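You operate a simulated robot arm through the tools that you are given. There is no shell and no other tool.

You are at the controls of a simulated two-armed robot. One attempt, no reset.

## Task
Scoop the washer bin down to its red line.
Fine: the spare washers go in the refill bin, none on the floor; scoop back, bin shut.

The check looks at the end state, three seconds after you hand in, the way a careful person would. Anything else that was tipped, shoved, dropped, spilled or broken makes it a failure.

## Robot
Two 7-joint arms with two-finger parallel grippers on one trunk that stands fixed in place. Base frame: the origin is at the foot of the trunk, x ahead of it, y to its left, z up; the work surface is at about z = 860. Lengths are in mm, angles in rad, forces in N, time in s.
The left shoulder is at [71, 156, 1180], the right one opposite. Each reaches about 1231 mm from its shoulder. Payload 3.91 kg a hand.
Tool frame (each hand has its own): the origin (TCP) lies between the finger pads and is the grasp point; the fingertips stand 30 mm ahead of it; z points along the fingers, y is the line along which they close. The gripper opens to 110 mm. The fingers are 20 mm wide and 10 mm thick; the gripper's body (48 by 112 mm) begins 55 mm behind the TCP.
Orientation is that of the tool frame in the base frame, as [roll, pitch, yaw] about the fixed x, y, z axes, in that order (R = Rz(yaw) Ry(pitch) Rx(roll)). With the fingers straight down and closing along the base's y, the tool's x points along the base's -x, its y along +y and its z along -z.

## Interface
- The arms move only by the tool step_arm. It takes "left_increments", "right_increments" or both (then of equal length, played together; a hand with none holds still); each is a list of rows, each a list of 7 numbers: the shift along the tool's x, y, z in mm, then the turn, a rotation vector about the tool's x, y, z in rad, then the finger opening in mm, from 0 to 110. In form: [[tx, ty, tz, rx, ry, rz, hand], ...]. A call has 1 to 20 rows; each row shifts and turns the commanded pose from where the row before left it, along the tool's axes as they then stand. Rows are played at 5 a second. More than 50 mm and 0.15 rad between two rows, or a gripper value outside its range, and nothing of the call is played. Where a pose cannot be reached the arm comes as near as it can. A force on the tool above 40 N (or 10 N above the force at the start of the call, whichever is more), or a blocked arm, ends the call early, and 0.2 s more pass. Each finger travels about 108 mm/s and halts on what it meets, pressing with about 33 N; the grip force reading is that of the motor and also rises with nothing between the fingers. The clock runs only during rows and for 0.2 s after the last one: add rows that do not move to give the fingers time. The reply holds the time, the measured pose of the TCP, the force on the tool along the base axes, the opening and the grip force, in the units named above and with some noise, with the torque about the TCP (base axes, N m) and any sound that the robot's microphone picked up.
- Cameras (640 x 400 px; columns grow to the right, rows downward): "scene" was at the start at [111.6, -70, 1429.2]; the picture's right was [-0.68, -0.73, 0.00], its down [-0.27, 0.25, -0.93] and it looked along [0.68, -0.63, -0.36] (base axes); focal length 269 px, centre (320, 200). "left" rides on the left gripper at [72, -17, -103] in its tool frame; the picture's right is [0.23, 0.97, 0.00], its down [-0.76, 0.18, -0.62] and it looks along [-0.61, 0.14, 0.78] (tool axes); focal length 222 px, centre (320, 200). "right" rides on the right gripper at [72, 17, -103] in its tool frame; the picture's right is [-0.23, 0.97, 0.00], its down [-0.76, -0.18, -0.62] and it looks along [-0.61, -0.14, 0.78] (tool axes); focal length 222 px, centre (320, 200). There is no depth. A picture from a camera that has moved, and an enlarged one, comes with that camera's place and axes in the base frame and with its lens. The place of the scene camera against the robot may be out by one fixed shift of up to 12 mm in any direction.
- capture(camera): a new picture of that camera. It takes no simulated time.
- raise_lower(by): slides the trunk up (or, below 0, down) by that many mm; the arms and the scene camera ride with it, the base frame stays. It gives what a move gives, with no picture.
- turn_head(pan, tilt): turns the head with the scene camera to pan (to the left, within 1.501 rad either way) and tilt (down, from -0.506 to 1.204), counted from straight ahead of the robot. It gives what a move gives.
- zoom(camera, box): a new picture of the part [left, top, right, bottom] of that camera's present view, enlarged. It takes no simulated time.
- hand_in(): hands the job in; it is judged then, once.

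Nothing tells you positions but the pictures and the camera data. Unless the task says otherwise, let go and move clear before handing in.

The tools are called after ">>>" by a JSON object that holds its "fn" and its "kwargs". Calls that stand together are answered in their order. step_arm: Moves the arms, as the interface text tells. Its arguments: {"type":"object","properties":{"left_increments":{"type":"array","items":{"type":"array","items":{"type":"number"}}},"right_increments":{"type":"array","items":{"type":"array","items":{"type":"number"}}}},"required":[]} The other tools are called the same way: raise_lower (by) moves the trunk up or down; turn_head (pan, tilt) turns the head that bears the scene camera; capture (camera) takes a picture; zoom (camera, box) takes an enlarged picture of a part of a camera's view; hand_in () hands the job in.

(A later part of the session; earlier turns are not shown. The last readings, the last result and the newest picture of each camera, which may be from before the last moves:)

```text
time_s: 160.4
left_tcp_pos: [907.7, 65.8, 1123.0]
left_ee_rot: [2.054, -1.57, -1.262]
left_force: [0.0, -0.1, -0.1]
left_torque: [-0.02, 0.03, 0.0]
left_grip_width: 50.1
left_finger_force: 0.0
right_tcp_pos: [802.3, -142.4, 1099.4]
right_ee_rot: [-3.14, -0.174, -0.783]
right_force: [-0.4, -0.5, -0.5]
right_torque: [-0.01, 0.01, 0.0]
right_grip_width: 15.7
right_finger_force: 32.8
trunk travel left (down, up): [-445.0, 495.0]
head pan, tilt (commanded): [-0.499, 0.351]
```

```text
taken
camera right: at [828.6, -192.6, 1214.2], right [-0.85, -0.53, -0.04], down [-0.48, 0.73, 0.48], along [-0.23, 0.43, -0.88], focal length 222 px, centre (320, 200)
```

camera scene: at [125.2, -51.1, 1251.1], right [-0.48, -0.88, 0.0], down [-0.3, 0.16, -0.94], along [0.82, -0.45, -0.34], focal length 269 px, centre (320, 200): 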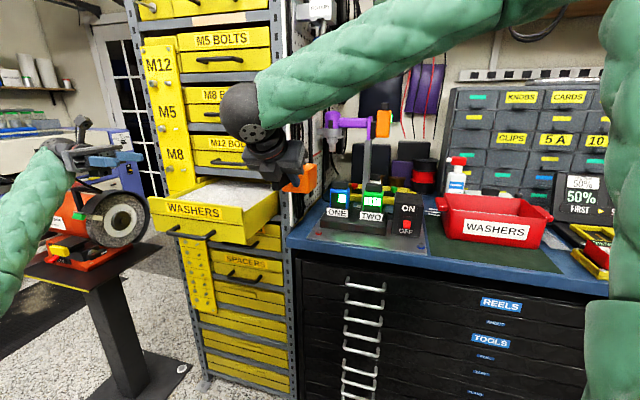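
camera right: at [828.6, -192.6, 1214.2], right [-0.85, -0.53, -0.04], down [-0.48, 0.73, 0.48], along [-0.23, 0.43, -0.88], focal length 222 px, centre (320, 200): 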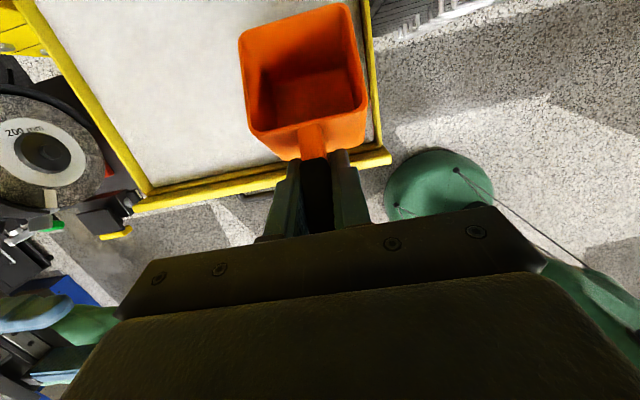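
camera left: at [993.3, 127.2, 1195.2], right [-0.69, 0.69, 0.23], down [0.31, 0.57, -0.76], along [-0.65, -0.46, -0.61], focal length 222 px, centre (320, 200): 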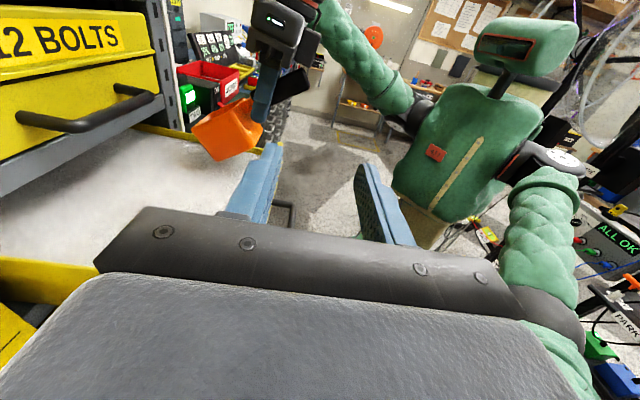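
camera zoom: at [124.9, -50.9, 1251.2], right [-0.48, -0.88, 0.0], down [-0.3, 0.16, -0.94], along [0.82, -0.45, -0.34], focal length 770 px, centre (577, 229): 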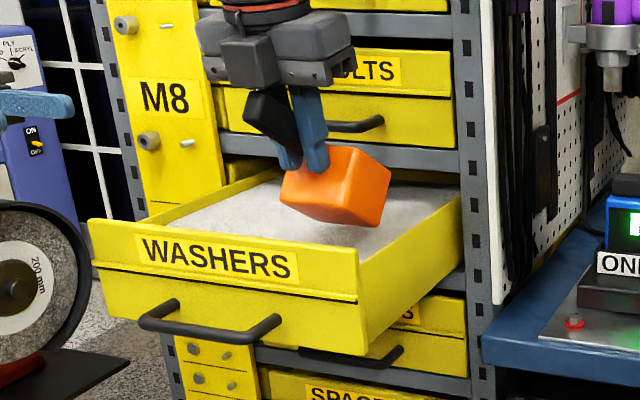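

Aligned at s≈-467. Now lower until the cup bottom meets the washers and watch the force.

>>> {"fn": "step_arm", "kwargs": {"right_increments": [[-2.6, 0, 14.8, 0, 0, 0, 0], [-2.6, 0, 14.8, 0, 0, 0, 0], [-1.4, 0, 7.9, 0, 0, 0, 0], [-1.4, 0, 7.9, 0, 0, 0, 0], [0, 0, 0, 0, 0, 0, 0]]}}

>>> {"fn": "zoom", "kwargs": {"camera": "scene", "box": [160, 150, 300, 250]}}

>>> {"fn": "zoom", "kwargs": {"camera": "left", "box": [120, 70, 300, 200]}}

```text
time_s: 161.6
left_tcp_pos: [908.3, 67.1, 1121.9]
left_ee_rot: [-0.188, -1.57, 0.977]
left_force: [-0.4, 0.3, 0.1]
left_torque: [-0.03, 0.0, 0.02]
left_grip_width: 50.1
left_finger_force: 0.0
right_tcp_pos: [802.9, -141.1, 1053.6]
right_ee_rot: [3.141, -0.173, -0.785]
right_force: [-1.2, 0.6, -2.2]
right_torque: [0.03, 0.06, 0.0]
right_grip_width: 15.3
right_finger_force: 32.9
trunk travel left (down, up): [-445.0, 495.0]
head pan, tilt (commanded): [-0.499, 0.351]
```

```text
4.00 times, centred on (230, 200) of scene
camera zoom: at [125.5, -51.0, 1251.1], right [-0.48, -0.88, 0.0], down [-0.3, 0.16, -0.94], along [0.82, -0.45, -0.34], focal length 1078 px, centre (680, 200)
```

zoom: 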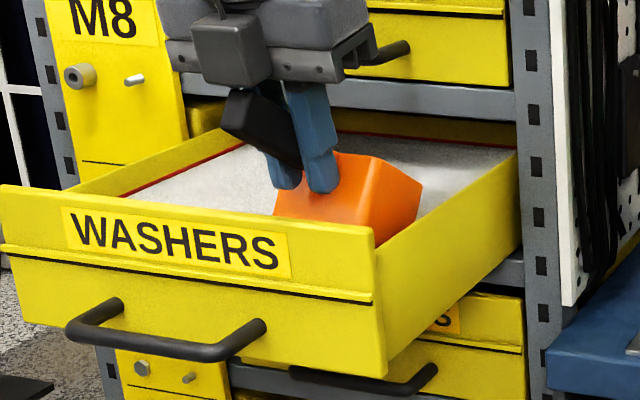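

```text
3.08 times, centred on (210, 135) of left
camera zoom: at [993.9, 127.1, 1194.7], right [-0.69, 0.69, 0.23], down [0.31, 0.57, -0.76], along [-0.65, -0.46, -0.61], focal length 684 px, centre (658, 400)
```

zoom: 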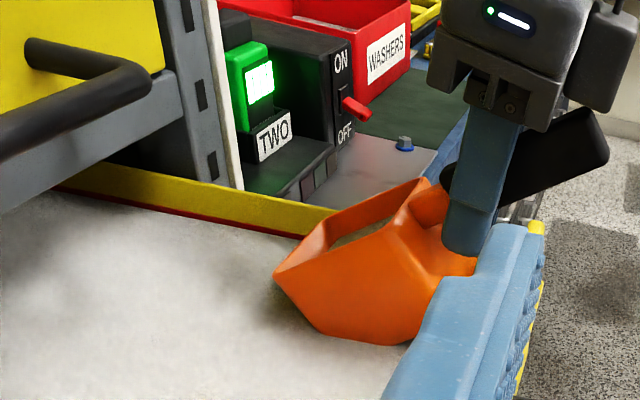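

Striking: as the cup dipped in, the washer level dropped and the red line is now showing on the walls, with washers in the cup. I must look closely before going any deeper.

>>> {"fn": "zoom", "kwargs": {"camera": "scene", "box": [180, 180, 240, 220]}}

>>> {"fn": "zoom", "kwargs": {"camera": "left", "box": [120, 110, 220, 170]}}

>>> {"fn": "zoom", "kwargs": {"camera": "left", "box": [190, 110, 260, 190]}}

>>> {"fn": "zoom", "kwargs": {"camera": "right", "box": [60, 0, 420, 220]}}

```text
10.00 times, centred on (210, 200) of scene
camera zoom: at [125.5, -51.0, 1251.1], right [-0.48, -0.88, 0.0], down [-0.3, 0.16, -0.94], along [0.82, -0.45, -0.34], focal length 2694 px, centre (1420, 200)
```

zoom: 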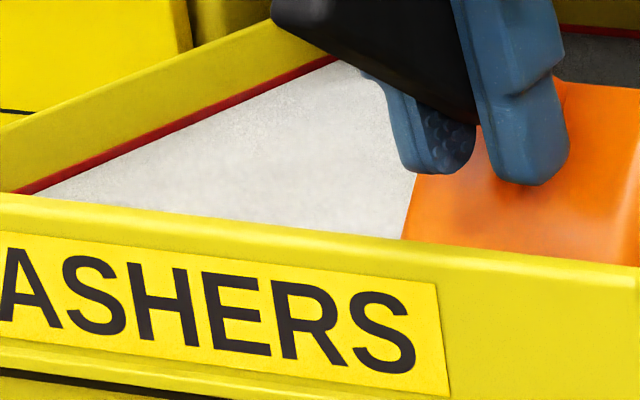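

```text
6.40 times, centred on (170, 140) of left
camera zoom: at [993.9, 127.1, 1194.7], right [-0.69, 0.69, 0.23], down [0.31, 0.57, -0.76], along [-0.65, -0.46, -0.61], focal length 1422 px, centre (1280, 584)
```

zoom: 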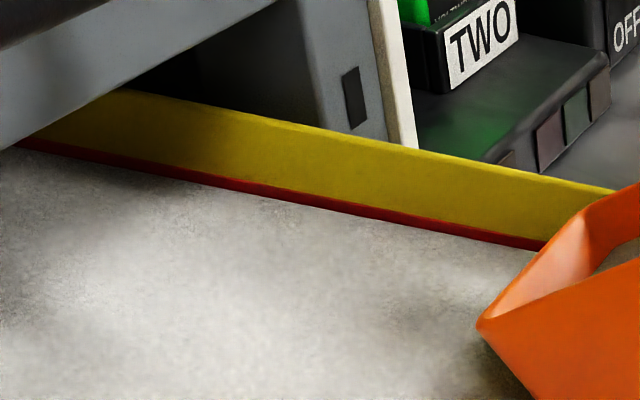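

```text
5.00 times, centred on (225, 150) of left
camera zoom: at [993.9, 127.1, 1194.7], right [-0.69, 0.69, 0.23], down [0.31, 0.57, -0.76], along [-0.65, -0.46, -0.61], focal length 1111 px, centre (795, 450)
```

zoom: 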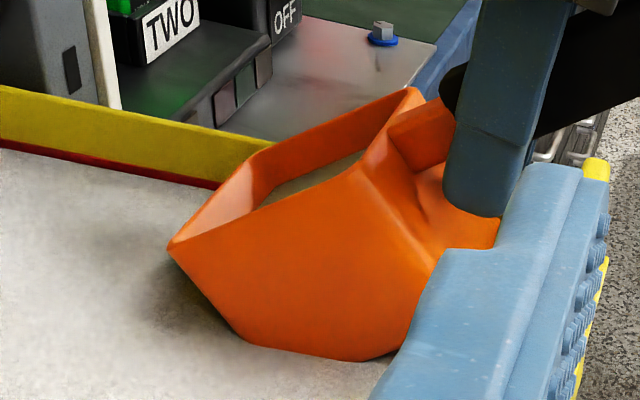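

```text
1.78 times, centred on (240, 110) of right
camera zoom: at [829.8, -191.2, 1167.7], right [-0.85, -0.53, -0.04], down [-0.48, 0.73, 0.48], along [-0.23, 0.43, -0.88], focal length 395 px, centre (462, 360)
```

zoom: 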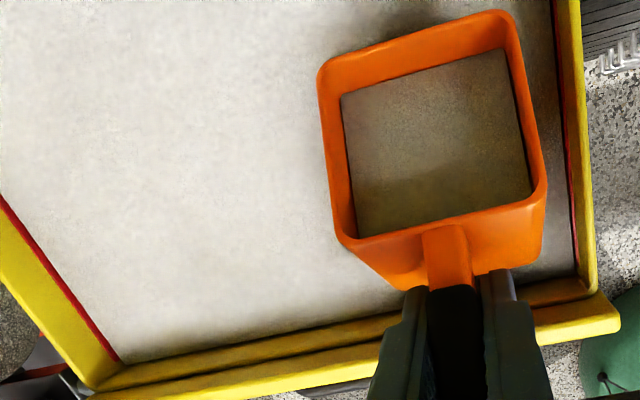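

The cup is about two-thirds full and the surface now lies right at the red band on all visible walls. I'll lift the cup just clear and level it over the drawer, so anything loose falls back in.

>>> {"fn": "step_arm", "kwargs": {"right_increments": [[1.7, 0, -9.8, 0, 0, 0, 0], [1.7, 0, -9.8, 0, 0, 0, 0], [0, 0, 0, 0, 0.1222, 0, 0], [0, 0, 0, 0, 0.1222, 0, 0], [0, 0, 0, 0, 0.1222, 0, 0], [0, 0, 0, 0, 0.1222, 0, 0], [0, 0, 0, 0, 0.1222, 0, 0], [0, 0, 0, 0, 0, 0, 0]]}}

>>> {"fn": "zoom", "kwargs": {"camera": "scene", "box": [160, 150, 300, 250]}}

>>> {"fn": "zoom", "kwargs": {"camera": "left", "box": [100, 70, 300, 200]}}

>>> {"fn": "capture", "kwargs": {"camera": "right"}}

```text
time_s: 163.4
left_tcp_pos: [907.6, 66.2, 1122.3]
left_ee_rot: [-2.837, -1.57, -2.659]
left_force: [-0.6, 0.8, -0.5]
left_torque: [0.0, -0.02, 0.02]
left_grip_width: 49.8
left_finger_force: 0.1
right_tcp_pos: [803.2, -145.6, 1072.3]
right_ee_rot: [-3.138, -0.785, -0.784]
right_force: [0.3, -0.1, -2.4]
right_torque: [0.09, 0.05, -0.02]
right_grip_width: 15.6
right_finger_force: 33.1
right hand out of reach, approached as far as the arm can: row 7
trunk travel left (down, up): [-445.0, 495.0]
head pan, tilt (commanded): [-0.499, 0.351]
```

```text
4.00 times, centred on (230, 200) of scene
camera zoom: at [125.8, -51.1, 1251.0], right [-0.48, -0.88, 0.0], down [-0.3, 0.16, -0.94], along [0.82, -0.45, -0.34], focal length 1078 px, centre (680, 200)
```

zoom: 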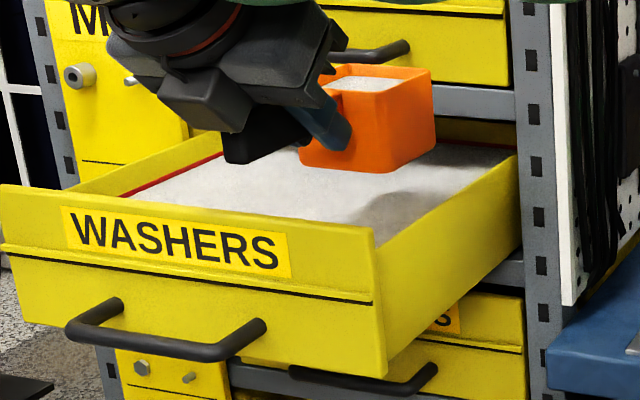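

```text
3.08 times, centred on (200, 135) of left
camera zoom: at [994.2, 127.1, 1194.4], right [-0.69, 0.69, 0.23], down [0.31, 0.57, -0.76], along [-0.65, -0.46, -0.61], focal length 684 px, centre (689, 400)
```

zoom: 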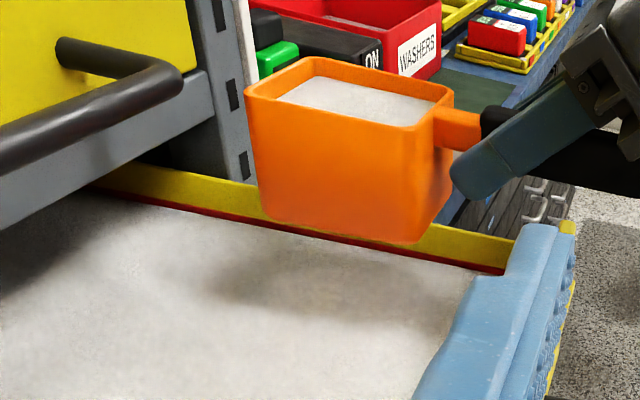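

```text
taken
camera right: at [774.4, -142.0, 1197.1], right [-0.8, -0.58, -0.16], down [-0.57, 0.82, -0.1], along [0.19, 0.01, -0.98], focal length 222 px, centre (320, 200)
```

right: 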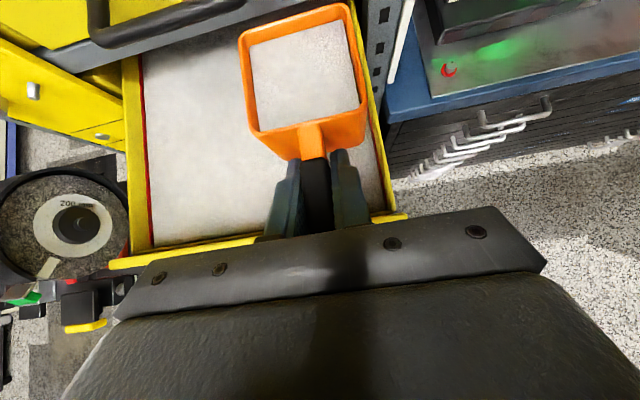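

The cup is level and nearly full, and weighs little. I'll check closely how the washers stand against the red line now.

>>> {"fn": "zoom", "kwargs": {"camera": "left", "box": [190, 130, 270, 170]}}

>>> {"fn": "zoom", "kwargs": {"camera": "left", "box": [110, 110, 190, 160]}}

>>> {"fn": "zoom", "kwargs": {"camera": "scene", "box": [175, 180, 235, 215]}}

>>> {"fn": "zoom", "kwargs": {"camera": "right", "box": [110, 30, 190, 260]}}

```text
8.00 times, centred on (230, 150) of left
camera zoom: at [994.2, 127.1, 1194.4], right [-0.69, 0.69, 0.23], down [0.31, 0.57, -0.76], along [-0.65, -0.46, -0.61], focal length 1777 px, centre (1040, 600)
```

zoom: 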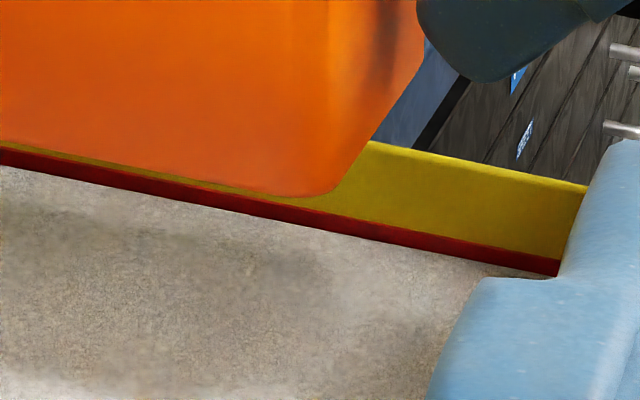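

```text
8.00 times, centred on (150, 135) of left
camera zoom: at [994.2, 127.1, 1194.4], right [-0.69, 0.69, 0.23], down [0.31, 0.57, -0.76], along [-0.65, -0.46, -0.61], focal length 1777 px, centre (1680, 720)
```

zoom: 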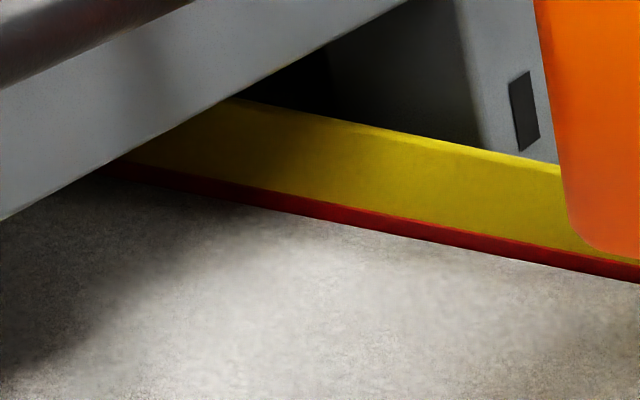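

```text
10.67 times, centred on (205, 198) of scene
camera zoom: at [125.8, -51.1, 1251.0], right [-0.48, -0.88, 0.0], down [-0.3, 0.16, -0.94], along [0.82, -0.45, -0.34], focal length 2873 px, centre (1547, 227)
```

zoom: 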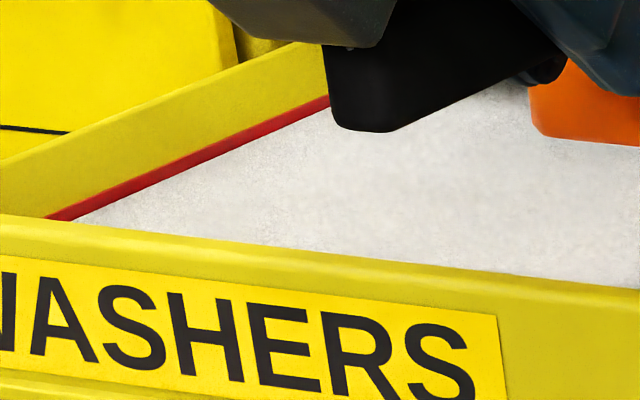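

```text
1.74 times, centred on (150, 145) of right
camera zoom: at [774.4, -142.0, 1197.1], right [-0.8, -0.58, -0.16], down [-0.57, 0.82, -0.1], along [0.19, 0.01, -0.98], focal length 386 px, centre (616, 296)
```

zoom: 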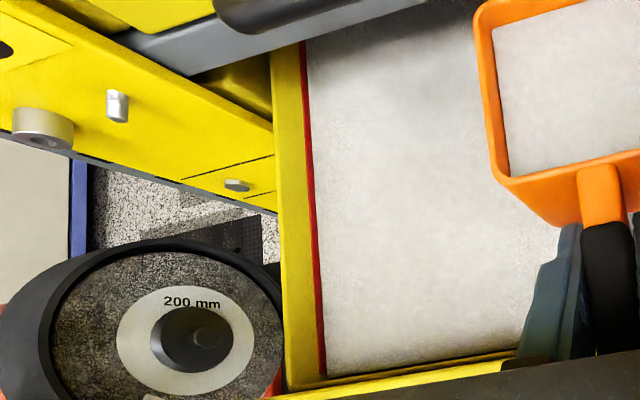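

The washers now meet the walls within the red band: rim to band top ≈20 mm, band ≈5 mm showing, and no yellow below it. I'll look straight down the wall gap to see whether the band continues under the surface.

>>> {"fn": "zoom", "kwargs": {"camera": "right", "box": [355, 130, 405, 220]}}

>>> {"fn": "zoom", "kwargs": {"camera": "right", "box": [120, 190, 200, 260]}}

>>> {"fn": "zoom", "kwargs": {"camera": "right", "box": [120, 40, 170, 140]}}

```text
4.44 times, centred on (380, 175) of right
camera zoom: at [774.4, -142.0, 1197.1], right [-0.8, -0.58, -0.16], down [-0.57, 0.82, -0.1], along [0.19, 0.01, -0.98], focal length 987 px, centre (53, 311)
```

zoom: 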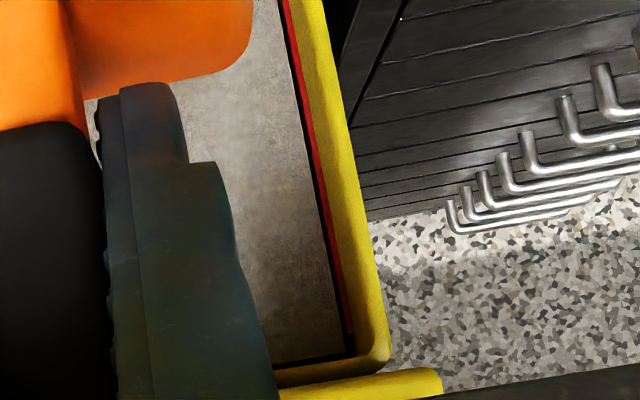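

```text
5.71 times, centred on (160, 225) of right
camera zoom: at [774.4, -142.0, 1197.1], right [-0.8, -0.58, -0.16], down [-0.57, 0.82, -0.1], along [0.19, 0.01, -0.98], focal length 1269 px, centre (1234, 57)
```

zoom: 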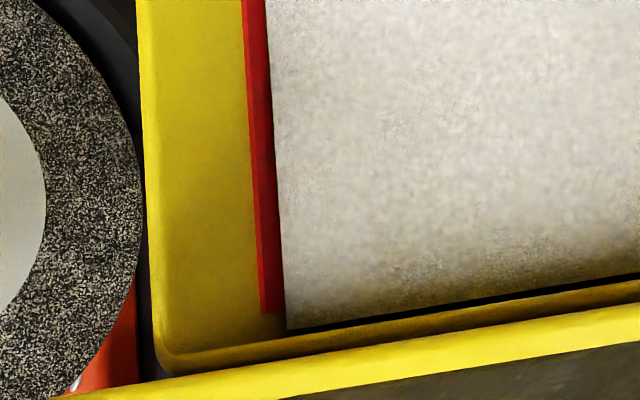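

```text
4.00 times, centred on (145, 90) of right
camera zoom: at [774.4, -142.0, 1197.1], right [-0.8, -0.58, -0.16], down [-0.57, 0.82, -0.1], along [0.19, 0.01, -0.98], focal length 888 px, centre (1020, 640)
```

zoom: 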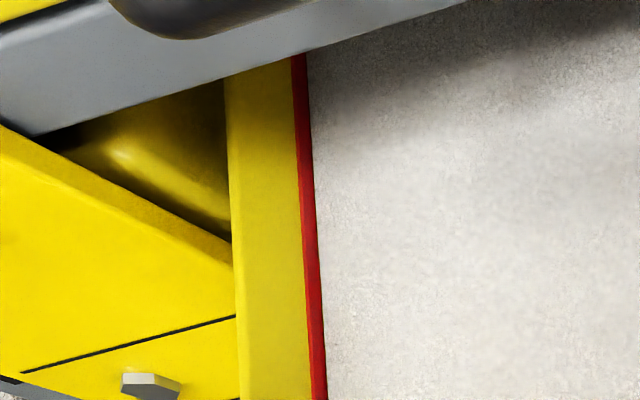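

The strip's face is fully showing, and from two views I compute the washers sit about 2 mm below its top edge, right at the line. One scoop was enough. Now I'll carry the level scoop rightward in front of the bench toward the red refill bin.

>>> {"fn": "step_arm", "kwargs": {"right_increments": [[0, 10, 0, 0, 0, 0, 0], [0, 20, 0, 0, 0, 0, 0], [0, 30, 0, 0, 0, 0, 0], [0, 30, 0, 0, 0, 0, 0], [0, 30, 0, 0, 0, 0, 0], [0, 30, 0, 0, 0, 0, 0], [0, 30, 0, 0, 0, 0, 0], [0, 30, 0, 0, 0, 0, 0], [0, 30, 0, 0, 0, 0, 0], [0, 30, 0, 0, 0, 0, 0], [0, 0, 0, 0, 0, 0, 0]]}}

>>> {"fn": "capture", "kwargs": {"camera": "right"}}

>>> {"fn": "capture", "kwargs": {"camera": "scene"}}

```text
time_s: 165.8
left_tcp_pos: [908.8, 65.3, 1121.6]
left_ee_rot: [0.338, -1.567, 0.45]
left_force: [-0.6, -0.2, -0.6]
left_torque: [-0.01, 0.03, -0.02]
left_grip_width: 50.1
left_finger_force: 0.1
right_tcp_pos: [612.2, -336.5, 1070.8]
right_ee_rot: [3.139, -0.785, -0.784]
right_force: [-0.2, 0.0, -1.6]
right_torque: [0.07, 0.06, 0.01]
right_grip_width: 15.6
right_finger_force: 32.5
trunk travel left (down, up): [-445.0, 495.0]
head pan, tilt (commanded): [-0.499, 0.351]
```

```text
taken
camera right: at [585.3, -334.7, 1195.6], right [-0.8, -0.58, -0.16], down [-0.57, 0.82, -0.1], along [0.19, 0.01, -0.98], focal length 222 px, centre (320, 200)
```

right: 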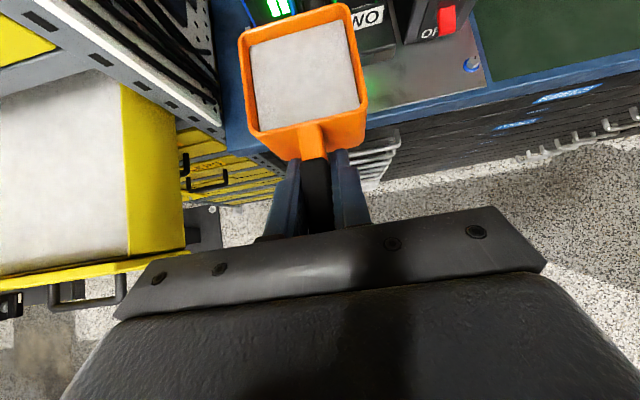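

```text
taken
camera scene: at [126.2, -50.7, 1250.9], right [-0.48, -0.88, 0.0], down [-0.3, 0.16, -0.94], along [0.82, -0.45, -0.34], focal length 269 px, centre (320, 200)
```

scene: 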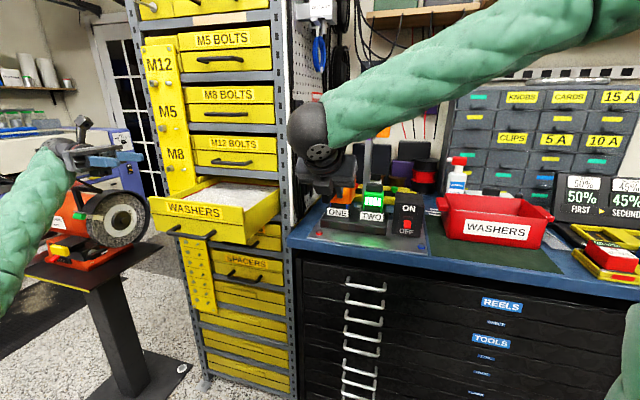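

Nothing spilled. Continue to the right, then yaw 45° toward the bin.

>>> {"fn": "step_arm", "kwargs": {"right_increments": [[0, 20, 0, 0, 0, 0, 0], [0, 30, 0, 0, 0, 0, 0], [0, 30, 0, 0, 0, 0, 0], [0, 30, 0, 0, 0, 0, 0], [0, 30, 0, 0, 0, 0, 0], [0, 30, 0, 0, 0, 0, 0], [0, 30, 0, 0, 0, 0, 0], [0, 30, 0, 0, 0, 0, 0], [0, 30, 0, 0, 0, 0, 0], [0, 25, 0, 0, 0, 0, 0], [0, 0, 0, 0, 0, 0, 0]]}}

>>> {"fn": "step_arm", "kwargs": {"right_increments": [[0, 0, 0, -0.0694, 0, 0.0694, 0], [0, 0, 0, -0.0694, 0, 0.0694, 0], [0, 0, 0, -0.0694, 0, 0.0694, 0], [0, 0, 0, -0.0694, 0, 0.0694, 0], [0, 0, 0, -0.0694, 0, 0.0694, 0], [0, 0, 0, -0.0694, 0, 0.0694, 0], [0, 0, 0, -0.0694, 0, 0.0694, 0], [0, 0, 0, -0.0694, 0, 0.0694, 0], [0, 0, 0, 0, 0, 0, 0]]}}

>>> {"fn": "turn_head", "kwargs": {"pan": -0.949, "tilt": 0.4}}

>>> {"fn": "capture", "kwargs": {"camera": "right"}}

>>> {"fn": "capture", "kwargs": {"camera": "scene"}}

```text
time_s: 168.2
left_tcp_pos: [908.1, 64.8, 1123.6]
left_ee_rot: [0.423, -1.57, 0.367]
left_force: [-0.2, 0.2, -0.5]
left_torque: [0.01, -0.04, 0.04]
left_grip_width: 49.9
left_finger_force: 0.1
right_tcp_pos: [422.1, -547.3, 1080.4]
right_ee_rot: [-3.141, -0.782, -0.784]
right_force: [-0.8, 0.3, -2.9]
right_torque: [0.04, 0.1, 0.0]
right_grip_width: 15.3
right_finger_force: 33.0
right hand out of reach, approached as far as the arm can: row 8, 9, 10
trunk travel left (down, up): [-445.0, 495.0]
head pan, tilt (commanded): [-0.499, 0.351]
```

```text
time_s: 170.2
left_tcp_pos: [907.1, 65.6, 1121.6]
left_ee_rot: [1.382, -1.57, -0.594]
left_force: [-0.6, 0.0, -0.6]
left_torque: [0.03, -0.03, 0.0]
left_grip_width: 49.8
left_finger_force: 0.0
right_tcp_pos: [422.8, -546.6, 1081.6]
right_ee_rot: [-3.141, -0.784, -1.569]
right_force: [-0.9, 0.4, -1.8]
right_torque: [0.09, -0.03, -0.01]
right_grip_width: 15.6
right_finger_force: 32.7
trunk travel left (down, up): [-445.0, 495.0]
head pan, tilt (commanded): [-0.499, 0.351]
```

```text
time_s: 171.1
left_tcp_pos: [908.4, 65.2, 1122.2]
left_ee_rot: [2.925, -1.569, -2.136]
left_force: [-0.5, 0.8, -0.6]
left_torque: [0.02, 0.01, 0.01]
left_grip_width: 50.1
left_finger_force: 0.1
right_tcp_pos: [422.1, -546.8, 1082.3]
right_ee_rot: [-3.141, -0.784, -1.569]
right_force: [0.1, 0.3, -2.1]
right_torque: [0.1, 0.02, -0.02]
right_grip_width: 15.5
right_finger_force: 33.5
trunk travel left (down, up): [-445.0, 495.0]
head pan, tilt (commanded): [-0.949, 0.4]
```

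```text
taken
camera right: at [405.2, -524.8, 1206.1], right [-0.97, 0.16, -0.16], down [0.18, 0.98, -0.1], along [0.14, -0.12, -0.98], focal length 222 px, centre (320, 200)
```

right: 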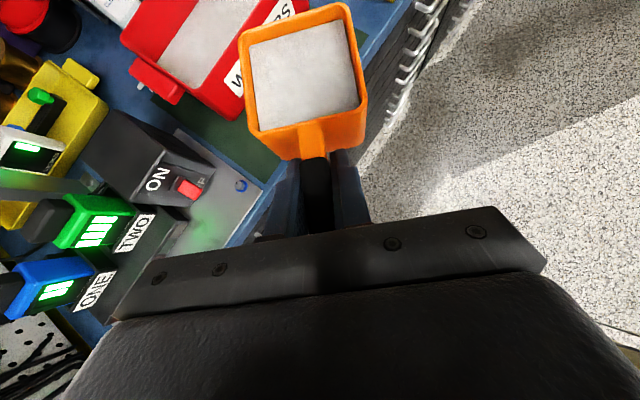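

```text
taken
camera scene: at [97.5, -82.0, 1246.5], right [-0.81, -0.58, 0.0], down [-0.23, 0.32, -0.92], along [0.54, -0.75, -0.39], focal length 269 px, centre (320, 200)
```

scene: 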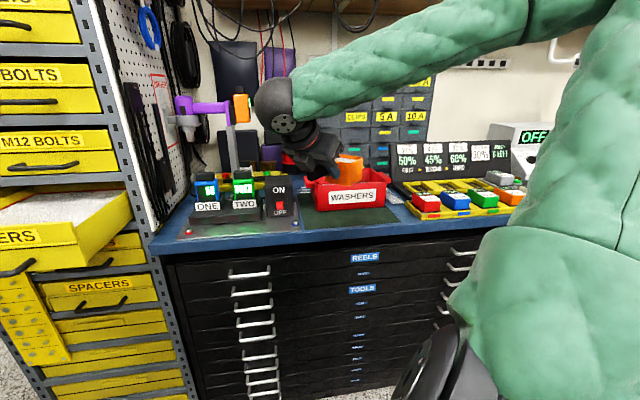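

Scoop still level and full, now pointing at the bin. I'll carry it over the bin's centre.

>>> {"fn": "step_arm", "kwargs": {"right_increments": [[8.4, -6.2, 10, 0, 0, 0, 0], [16.8, -12.5, 19.9, 0, 0, 0, 0], [16.8, -12.5, 19.9, 0, 0, 0, 0], [16.8, -12.5, 19.9, 0, 0, 0, 0], [16.8, -12.5, 19.9, 0, 0, 0, 0], [16.8, -12.5, 19.9, 0, 0, 0, 0], [16.8, -12.5, 19.9, 0, 0, 0, 0], [16.8, -12.5, 19.9, 0, 0, 0, 0], [16.8, -12.5, 19.9, 0, 0, 0, 0], [16.8, -12.5, 19.9, 0, 0, 0, 0], [8.4, -6.2, 10, 0, 0, 0, 0], [0, 0, 0, 0, 0, 0, 0]]}}

>>> {"fn": "capture", "kwargs": {"camera": "right"}}

>>> {"fn": "zoom", "kwargs": {"camera": "scene", "box": [240, 110, 440, 240]}}

```text
time_s: 173.7
left_tcp_pos: [907.4, 65.9, 1123.1]
left_ee_rot: [-2.728, -1.571, -2.765]
left_force: [0.2, 0.1, 0.3]
left_torque: [0.02, 0.05, -0.03]
left_grip_width: 50.1
left_finger_force: 0.0
right_tcp_pos: [549.5, -806.9, 1060.3]
right_ee_rot: [3.141, -0.784, -1.568]
right_force: [-0.7, 0.8, -1.9]
right_torque: [0.1, -0.03, -0.04]
right_grip_width: 15.4
right_finger_force: 32.7
trunk travel left (down, up): [-445.0, 495.0]
head pan, tilt (commanded): [-0.949, 0.4]
```

```text
taken
camera right: at [531.3, -785.8, 1185.1], right [-0.97, 0.16, -0.16], down [0.18, 0.98, -0.1], along [0.14, -0.12, -0.98], focal length 222 px, centre (320, 200)
```

right: 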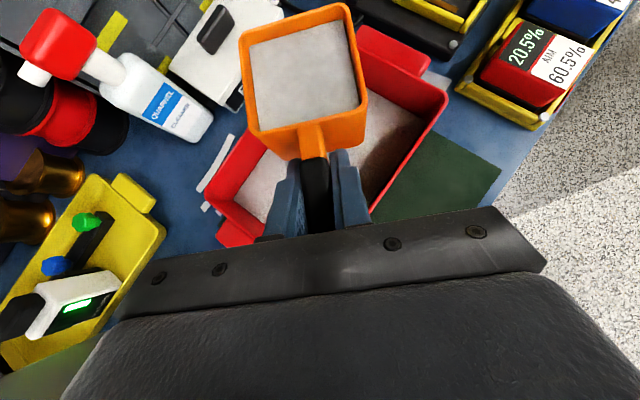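

```text
3.08 times, centred on (340, 175) of scene
camera zoom: at [97.5, -82.1, 1246.5], right [-0.81, -0.58, 0.0], down [-0.23, 0.32, -0.92], along [0.54, -0.75, -0.39], focal length 829 px, centre (258, 277)
```

zoom: 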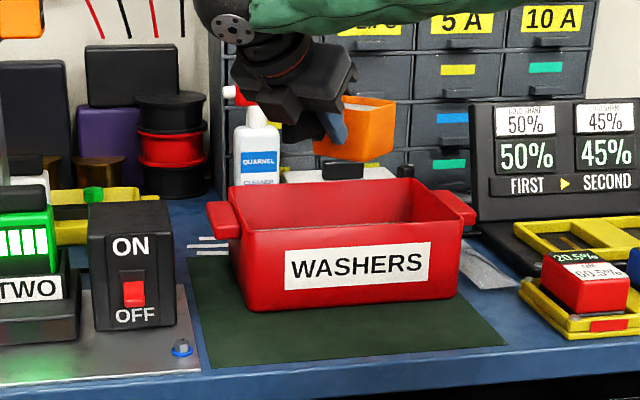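

The full cup hangs over the bin's centre (cup at s≈231, w≈1008; bin spans about 115–333 by 922–1085). I'll roll it slowly about the handle to pour, first to 60°.

>>> {"fn": "step_arm", "kwargs": {"right_increments": [[0, 0, 0, 0.0742, 0, 0.0742, 0], [0, 0, 0, 0.0742, 0, 0.0742, 0], [0, 0, 0, 0.0742, 0, 0.0742, 0], [0, 0, 0, 0.0742, 0, 0.0742, 0], [0, 0, 0, 0.0742, 0, 0.0742, 0], [0, 0, 0, 0.0742, 0, 0.0742, 0], [0, 0, 0, 0.0742, 0, 0.0742, 0], [0, 0, 0, 0.0742, 0, 0.0742, 0], [0, 0, 0, 0.0742, 0, 0.0742, 0], [0, 0, 0, 0.0742, 0, 0.0742, 0], [0, 0, 0, 0, 0, 0, 0]]}}

>>> {"fn": "zoom", "kwargs": {"camera": "scene", "box": [240, 110, 440, 240]}}

>>> {"fn": "capture", "kwargs": {"camera": "right"}}

```text
time_s: 176.1
left_tcp_pos: [907.7, 65.8, 1122.1]
left_ee_rot: [-2.912, -1.57, -2.582]
left_force: [0.4, -0.2, -0.5]
left_torque: [0.01, -0.03, -0.01]
left_grip_width: 49.8
left_finger_force: 0.0
right_tcp_pos: [548.1, -806.3, 1059.3]
right_ee_rot: [-1.957, -0.359, -2.283]
right_force: [-0.1, 0.3, -2.3]
right_torque: [0.09, -0.02, 0.01]
right_grip_width: 15.2
right_finger_force: 32.6
trunk travel left (down, up): [-445.0, 495.0]
head pan, tilt (commanded): [-0.949, 0.4]
```

```text
3.08 times, centred on (340, 175) of scene
camera zoom: at [97.6, -82.0, 1246.5], right [-0.81, -0.58, 0.0], down [-0.23, 0.32, -0.92], along [0.54, -0.75, -0.39], focal length 829 px, centre (258, 277)
```

zoom: 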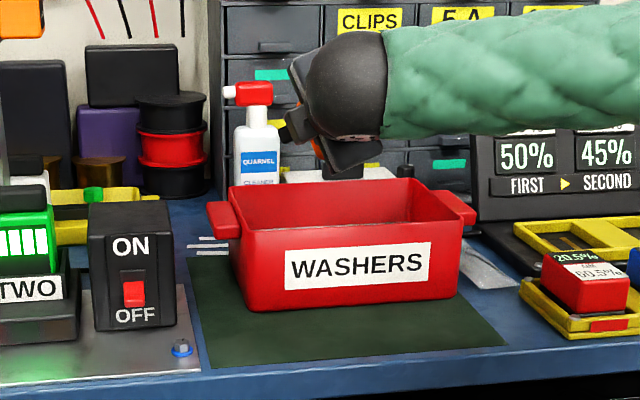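

```text
taken
camera right: at [432.0, -784.8, 1107.2], right [-0.35, 0.16, -0.92], down [0.17, 0.98, 0.11], along [0.92, -0.12, -0.37], focal length 222 px, centre (320, 200)
```

right: 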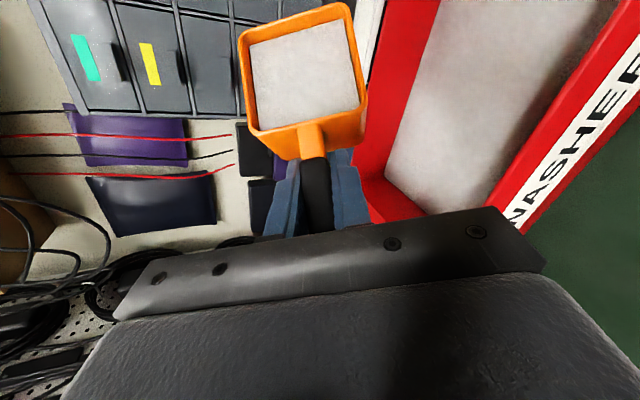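

The washers hold in the cup at 60°. I'll keep rolling, watching the force for the pour.

>>> {"fn": "step_arm", "kwargs": {"right_increments": [[0, 0, 0, 0.0742, 0, 0.0742, 0], [0, 0, 0, 0.0742, 0, 0.0742, 0], [0, 0, 0, 0.0742, 0, 0.0742, 0], [0, 0, 0, 0.0742, 0, 0.0742, 0], [0, 0, 0, 0.0742, 0, 0.0742, 0], [0, 0, 0, 0, 0, 0, 0], [0, 0, 0, 0, 0, 0, 0]]}}

>>> {"fn": "zoom", "kwargs": {"camera": "scene", "box": [240, 110, 440, 240]}}

>>> {"fn": "capture", "kwargs": {"camera": "right"}}

```text
time_s: 177.7
left_tcp_pos: [907.5, 65.7, 1122.4]
left_ee_rot: [-2.641, -1.57, -2.855]
left_force: [-0.5, 0.5, 0.1]
left_torque: [-0.01, 0.02, 0.0]
left_grip_width: 50.0
left_finger_force: 0.0
right_tcp_pos: [549.1, -806.8, 1059.9]
right_ee_rot: [-1.567, 0.004, -2.353]
right_force: [0.9, 0.2, -1.1]
right_torque: [0.05, 0.02, 0.02]
right_grip_width: 15.5
right_finger_force: 32.8
trunk travel left (down, up): [-445.0, 495.0]
head pan, tilt (commanded): [-0.949, 0.4]
```

```text
3.08 times, centred on (340, 175) of scene
camera zoom: at [97.4, -82.2, 1246.5], right [-0.81, -0.58, 0.0], down [-0.23, 0.32, -0.92], along [0.54, -0.75, -0.39], focal length 829 px, centre (258, 277)
```

zoom: 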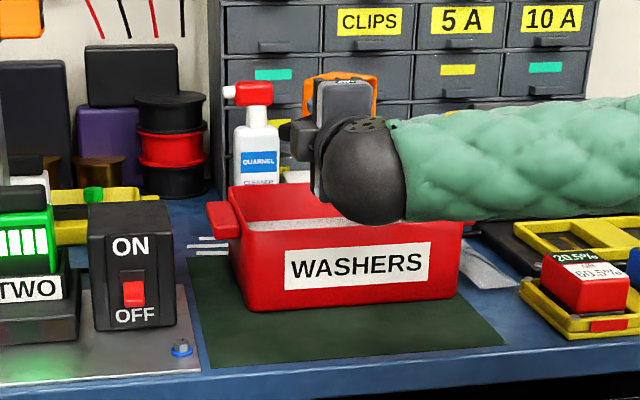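

```text
taken
camera right: at [424.0, -784.9, 1042.5], right [0.16, 0.16, -0.97], down [0.1, 0.98, 0.18], along [0.98, -0.12, 0.14], focal length 222 px, centre (320, 200)
```

right: 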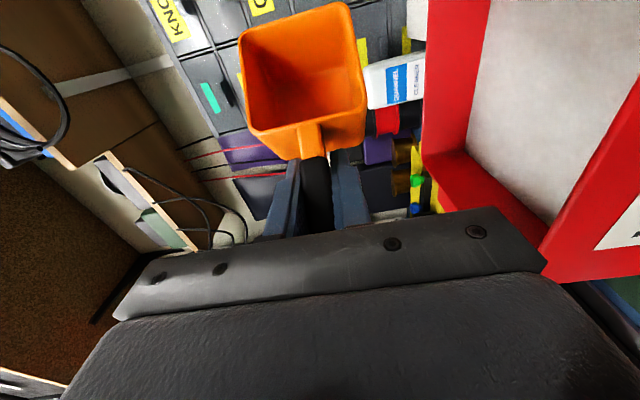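

The cup is empty and the red bin's level has visibly risen. I'll roll back to level and check for any stray washers.

>>> {"fn": "step_arm", "kwargs": {"right_increments": [[0, 0, 0, -0.0928, 0, -0.0928, 0], [0, 0, 0, -0.0928, 0, -0.0928, 0], [0, 0, 0, -0.0928, 0, -0.0928, 0], [0, 0, 0, -0.0928, 0, -0.0928, 0], [0, 0, 0, -0.0928, 0, -0.0928, 0], [0, 0, 0, -0.0928, 0, -0.0928, 0], [0, 0, 0, -0.0928, 0, -0.0928, 0], [0, 0, 0, -0.0928, 0, -0.0928, 0], [0, 0, 0, -0.0928, 0, -0.0928, 0], [0, 0, 0, -0.0928, 0, -0.0928, 0], [0, 0, 0, -0.0928, 0, -0.0928, 0], [0, 0, 0, -0.0928, 0, -0.0928, 0], [0, 0, 0, 0, 0, 0, 0]]}}

>>> {"fn": "capture", "kwargs": {"camera": "right"}}

>>> {"fn": "zoom", "kwargs": {"camera": "scene", "box": [240, 110, 440, 240]}}

>>> {"fn": "capture", "kwargs": {"camera": "left"}}

>>> {"fn": "zoom", "kwargs": {"camera": "left", "box": [20, 100, 280, 240]}}

```text
time_s: 180.5
left_tcp_pos: [907.5, 64.0, 1122.5]
left_ee_rot: [-1.76, -1.57, 2.551]
left_force: [-0.5, -0.5, 0.3]
left_torque: [0.01, -0.01, 0.0]
left_grip_width: 50.1
left_finger_force: 0.0
right_tcp_pos: [549.0, -806.9, 1059.6]
right_ee_rot: [3.137, -0.784, -1.566]
right_force: [0.0, 0.0, -0.2]
right_torque: [0.06, -0.02, 0.0]
right_grip_width: 15.4
right_finger_force: 33.1
trunk travel left (down, up): [-445.0, 495.0]
head pan, tilt (commanded): [-0.949, 0.4]
```

```text
taken
camera right: at [530.8, -784.9, 1184.3], right [-0.97, 0.16, -0.16], down [0.18, 0.98, -0.1], along [0.14, -0.12, -0.98], focal length 222 px, centre (320, 200)
```

right: 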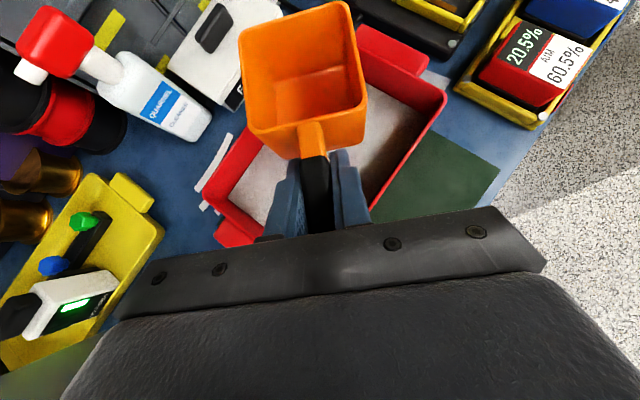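

```text
3.08 times, centred on (340, 175) of scene
camera zoom: at [97.0, -82.0, 1246.6], right [-0.81, -0.58, 0.0], down [-0.23, 0.32, -0.92], along [0.54, -0.75, -0.39], focal length 829 px, centre (258, 277)
```

zoom: 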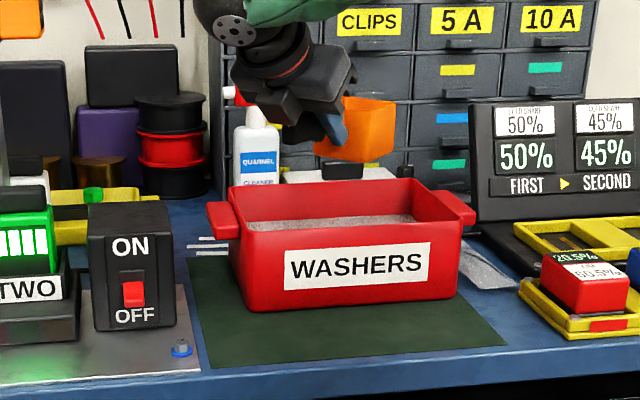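

```text
taken
camera left: at [993.2, 126.9, 1195.3], right [-0.69, 0.69, 0.23], down [0.31, 0.57, -0.76], along [-0.65, -0.46, -0.61], focal length 222 px, centre (320, 200)
```

left: 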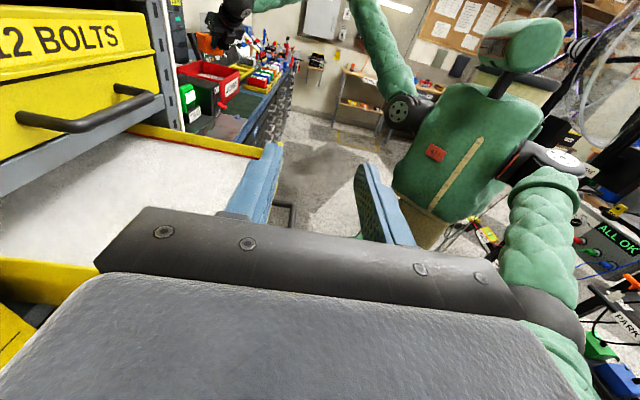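

```text
2.46 times, centred on (150, 170) of left
camera zoom: at [993.2, 126.9, 1195.3], right [-0.69, 0.69, 0.23], down [0.31, 0.57, -0.76], along [-0.65, -0.46, -0.61], focal length 547 px, centre (738, 274)
```

zoom: 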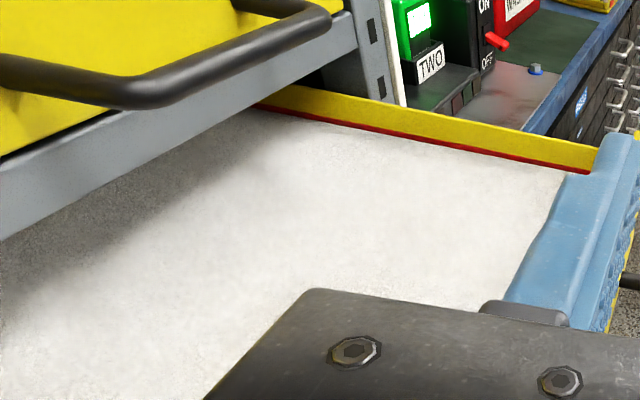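

The pour was clean. Before putting the scoop away I'll double-check the drawer's level against the line once more at several spots.

>>> {"fn": "zoom", "kwargs": {"camera": "left", "box": [220, 140, 270, 175]}}

>>> {"fn": "zoom", "kwargs": {"camera": "left", "box": [120, 125, 180, 160]}}

>>> {"fn": "zoom", "kwargs": {"camera": "left", "box": [170, 130, 230, 165]}}

>>> {"fn": "turn_head", "kwargs": {"pan": -0.4, "tilt": 0.35}}

>>> {"fn": "capture", "kwargs": {"camera": "scene"}}

```text
11.43 times, centred on (245, 158) of left
camera zoom: at [993.2, 126.9, 1195.3], right [-0.69, 0.69, 0.23], down [0.31, 0.57, -0.76], along [-0.65, -0.46, -0.61], focal length 2538 px, centre (1177, 686)
```

zoom: 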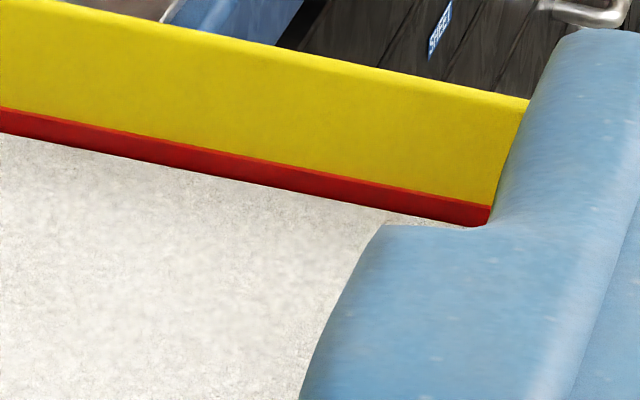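

```text
10.67 times, centred on (150, 142) of left
camera zoom: at [993.2, 126.9, 1195.3], right [-0.69, 0.69, 0.23], down [0.31, 0.57, -0.76], along [-0.65, -0.46, -0.61], focal length 2369 px, centre (2133, 813)
```

zoom: 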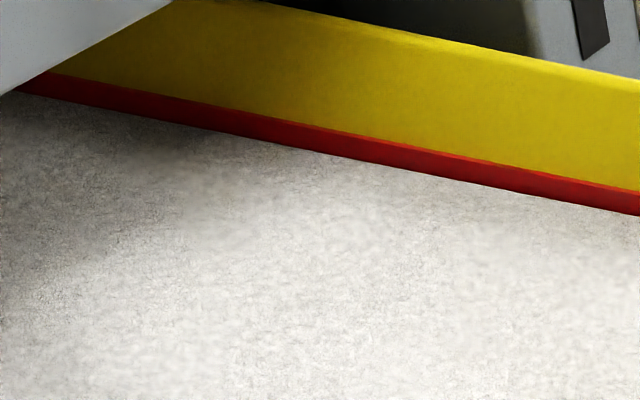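

```text
10.67 times, centred on (200, 148) of left
camera zoom: at [993.2, 126.9, 1195.3], right [-0.69, 0.69, 0.23], down [0.31, 0.57, -0.76], along [-0.65, -0.46, -0.61], focal length 2369 px, centre (1600, 760)
```

zoom: 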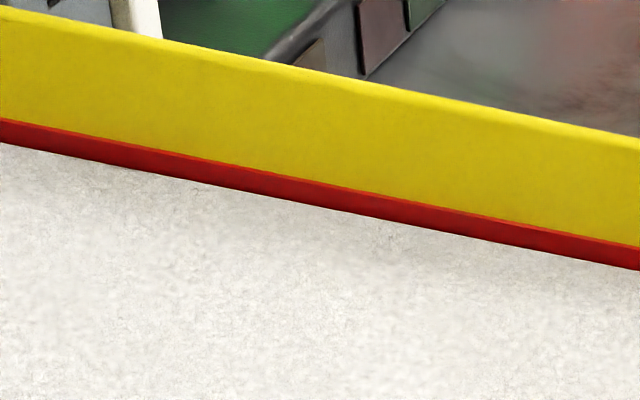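

```text
time_s: 181.5
left_tcp_pos: [907.2, 66.7, 1123.4]
left_ee_rot: [-3.137, -1.57, -2.356]
left_force: [-0.2, 0.1, -0.3]
left_torque: [-0.03, 0.0, 0.01]
left_grip_width: 50.0
left_finger_force: 0.1
right_tcp_pos: [547.5, -806.7, 1059.6]
right_ee_rot: [3.139, -0.784, -1.568]
right_force: [-0.7, -1.4, -1.0]
right_torque: [0.03, 0.02, -0.01]
right_grip_width: 15.3
right_finger_force: 32.9
trunk travel left (down, up): [-445.0, 495.0]
head pan, tilt (commanded): [-0.4, 0.351]
```

```text
taken
camera scene: at [129.3, -43.0, 1251.1], right [-0.39, -0.92, 0.0], down [-0.32, 0.13, -0.94], along [0.86, -0.37, -0.34], focal length 269 px, centre (320, 200)
```

scene: 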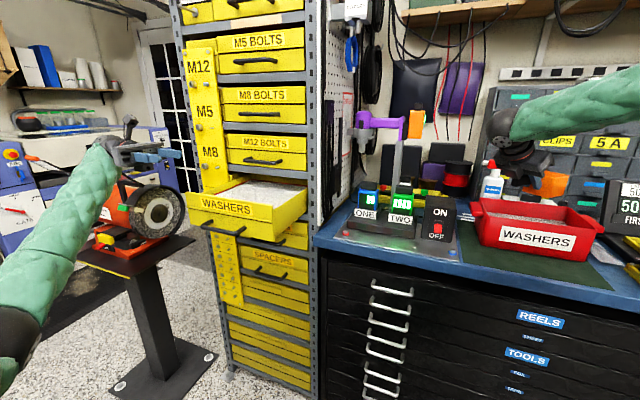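

The washers sit against the lower part of the red strip all along: level with the line. Now put the scoop back: withdraw from over the bin, yaw so the handle lies along the bench again.

>>> {"fn": "step_arm", "kwargs": {"right_increments": [[-20, 28.3, -20, 0, 0, 0, 0], [-20, 28.3, -20, 0, 0, 0, 0], [-20, 28.3, -20, 0, 0, 0, 0], [-20, 28.3, -20, 0, 0, 0, 0], [-20, 28.3, -20, 0, 0, 0, 0], [-10, 14.1, -10, 0, 0, 0, 0], [0, 0, 0, -0.0926, 0, 0.0926, 0], [0, 0, 0, -0.0926, 0, 0.0926, 0], [0, 0, 0, -0.0926, 0, 0.0926, 0], [0, 0, 0, -0.0926, 0, 0.0926, 0], [0, 0, 0, -0.0926, 0, 0.0926, 0], [0, 0, 0, -0.0926, 0, 0.0926, 0], [0, 0, 0, 0, 0, 0, 0]]}}

>>> {"fn": "turn_head", "kwargs": {"pan": -0.949, "tilt": 0.4}}

>>> {"fn": "capture", "kwargs": {"camera": "scene"}}

>>> {"fn": "capture", "kwargs": {"camera": "right"}}

```text
time_s: 184.3
left_tcp_pos: [907.3, 65.2, 1123.0]
left_ee_rot: [-1.125, -1.57, 1.915]
left_force: [-1.0, -0.1, -0.2]
left_torque: [-0.03, -0.03, 0.02]
left_grip_width: 50.0
left_finger_force: 0.0
right_tcp_pos: [391.0, -651.4, 1060.3]
right_ee_rot: [3.139, -0.788, -2.355]
right_force: [0.4, 0.4, -0.4]
right_torque: [0.02, -0.04, 0.0]
right_grip_width: 15.2
right_finger_force: 33.2
trunk travel left (down, up): [-445.0, 495.0]
head pan, tilt (commanded): [-0.4, 0.351]
```

```text
time_s: 185.2
left_tcp_pos: [908.1, 65.6, 1122.9]
left_ee_rot: [2.943, -1.571, -2.153]
left_force: [0.7, -0.1, 0.1]
left_torque: [-0.02, 0.02, 0.02]
left_grip_width: 50.0
left_finger_force: 0.1
right_tcp_pos: [391.6, -652.4, 1061.3]
right_ee_rot: [3.139, -0.784, -2.352]
right_force: [-0.3, 0.4, 0.0]
right_torque: [0.05, -0.04, 0.01]
right_grip_width: 15.6
right_finger_force: 33.0
trunk travel left (down, up): [-445.0, 495.0]
head pan, tilt (commanded): [-0.949, 0.4]
```

```text
taken
camera scene: at [97.5, -82.0, 1246.5], right [-0.81, -0.58, 0.0], down [-0.23, 0.32, -0.92], along [0.54, -0.75, -0.39], focal length 269 px, centre (320, 200)
```

scene: 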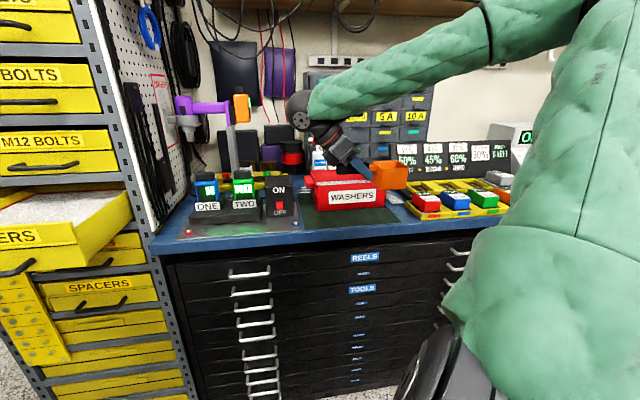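

```text
taken
camera right: at [395.4, -624.2, 1185.5], right [-0.58, 0.8, -0.16], down [0.82, 0.57, -0.1], along [0.01, -0.19, -0.98], focal length 222 px, centre (320, 200)
```

right: 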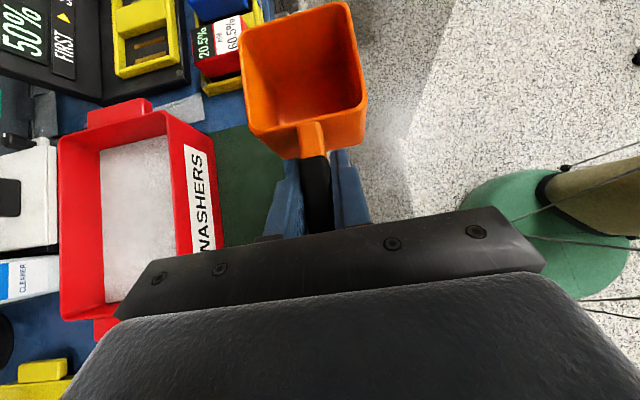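

Lined up. Now in over the mat and down toward the scoop's place.

>>> {"fn": "step_arm", "kwargs": {"right_increments": [[-0.85, -38.3, -0.85, 0, 0, 0, 0], [-0.85, -38.3, -0.85, 0, 0, 0, 0], [-0.85, -38.3, -0.85, 0, 0, 0, 0], [-25, 0, 25, 0, 0, 0, 0], [-25, 0, 25, 0, 0, 0, 0], [-25, 0, 25, 0, 0, 0, 0], [-20, 0, 20, 0, 0, 0, 0], [-7, 0, 7, 0, 0, 0, 0], [0, 0, 0, 0, 0, 0, 0]]}}

>>> {"fn": "zoom", "kwargs": {"camera": "scene", "box": [290, 130, 430, 230]}}

>>> {"fn": "zoom", "kwargs": {"camera": "right", "box": [210, 40, 450, 240]}}

```text
time_s: 187.2
left_tcp_pos: [907.2, 65.7, 1122.4]
left_ee_rot: [-2.997, -1.57, -2.498]
left_force: [0.6, -0.8, 0.4]
left_torque: [-0.02, 0.02, -0.01]
left_grip_width: 50.0
left_finger_force: 0.1
right_tcp_pos: [475.9, -729.1, 915.5]
right_ee_rot: [3.139, -0.785, -2.351]
right_force: [-0.2, -0.4, -0.9]
right_torque: [0.01, -0.01, -0.01]
right_grip_width: 15.8
right_finger_force: 33.4
trunk travel left (down, up): [-445.0, 495.0]
head pan, tilt (commanded): [-0.949, 0.4]
```

```text
4.00 times, centred on (360, 180) of scene
camera zoom: at [97.5, -82.0, 1246.5], right [-0.81, -0.58, 0.0], down [-0.23, 0.32, -0.92], along [0.54, -0.75, -0.39], focal length 1078 px, centre (160, 280)
```

zoom: 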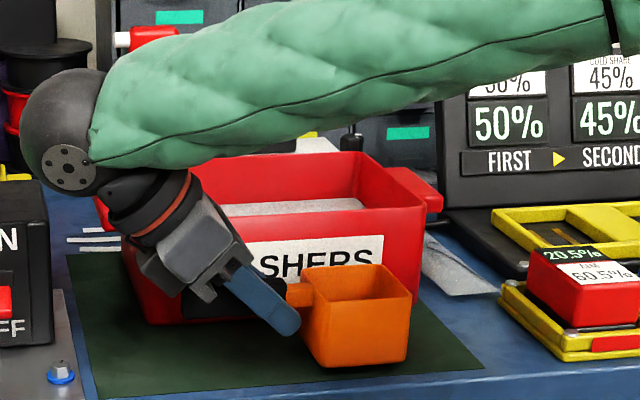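

```text
2.00 times, centred on (330, 140) of right
camera zoom: at [479.1, -702.4, 1040.0], right [-0.58, 0.8, -0.16], down [0.82, 0.57, -0.1], along [0.01, -0.19, -0.98], focal length 444 px, centre (300, 320)
```

zoom: 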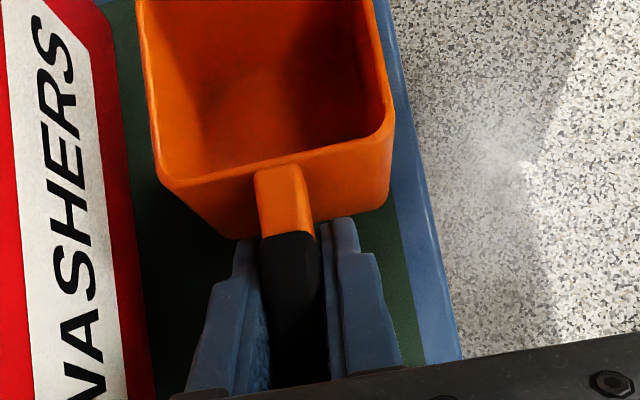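

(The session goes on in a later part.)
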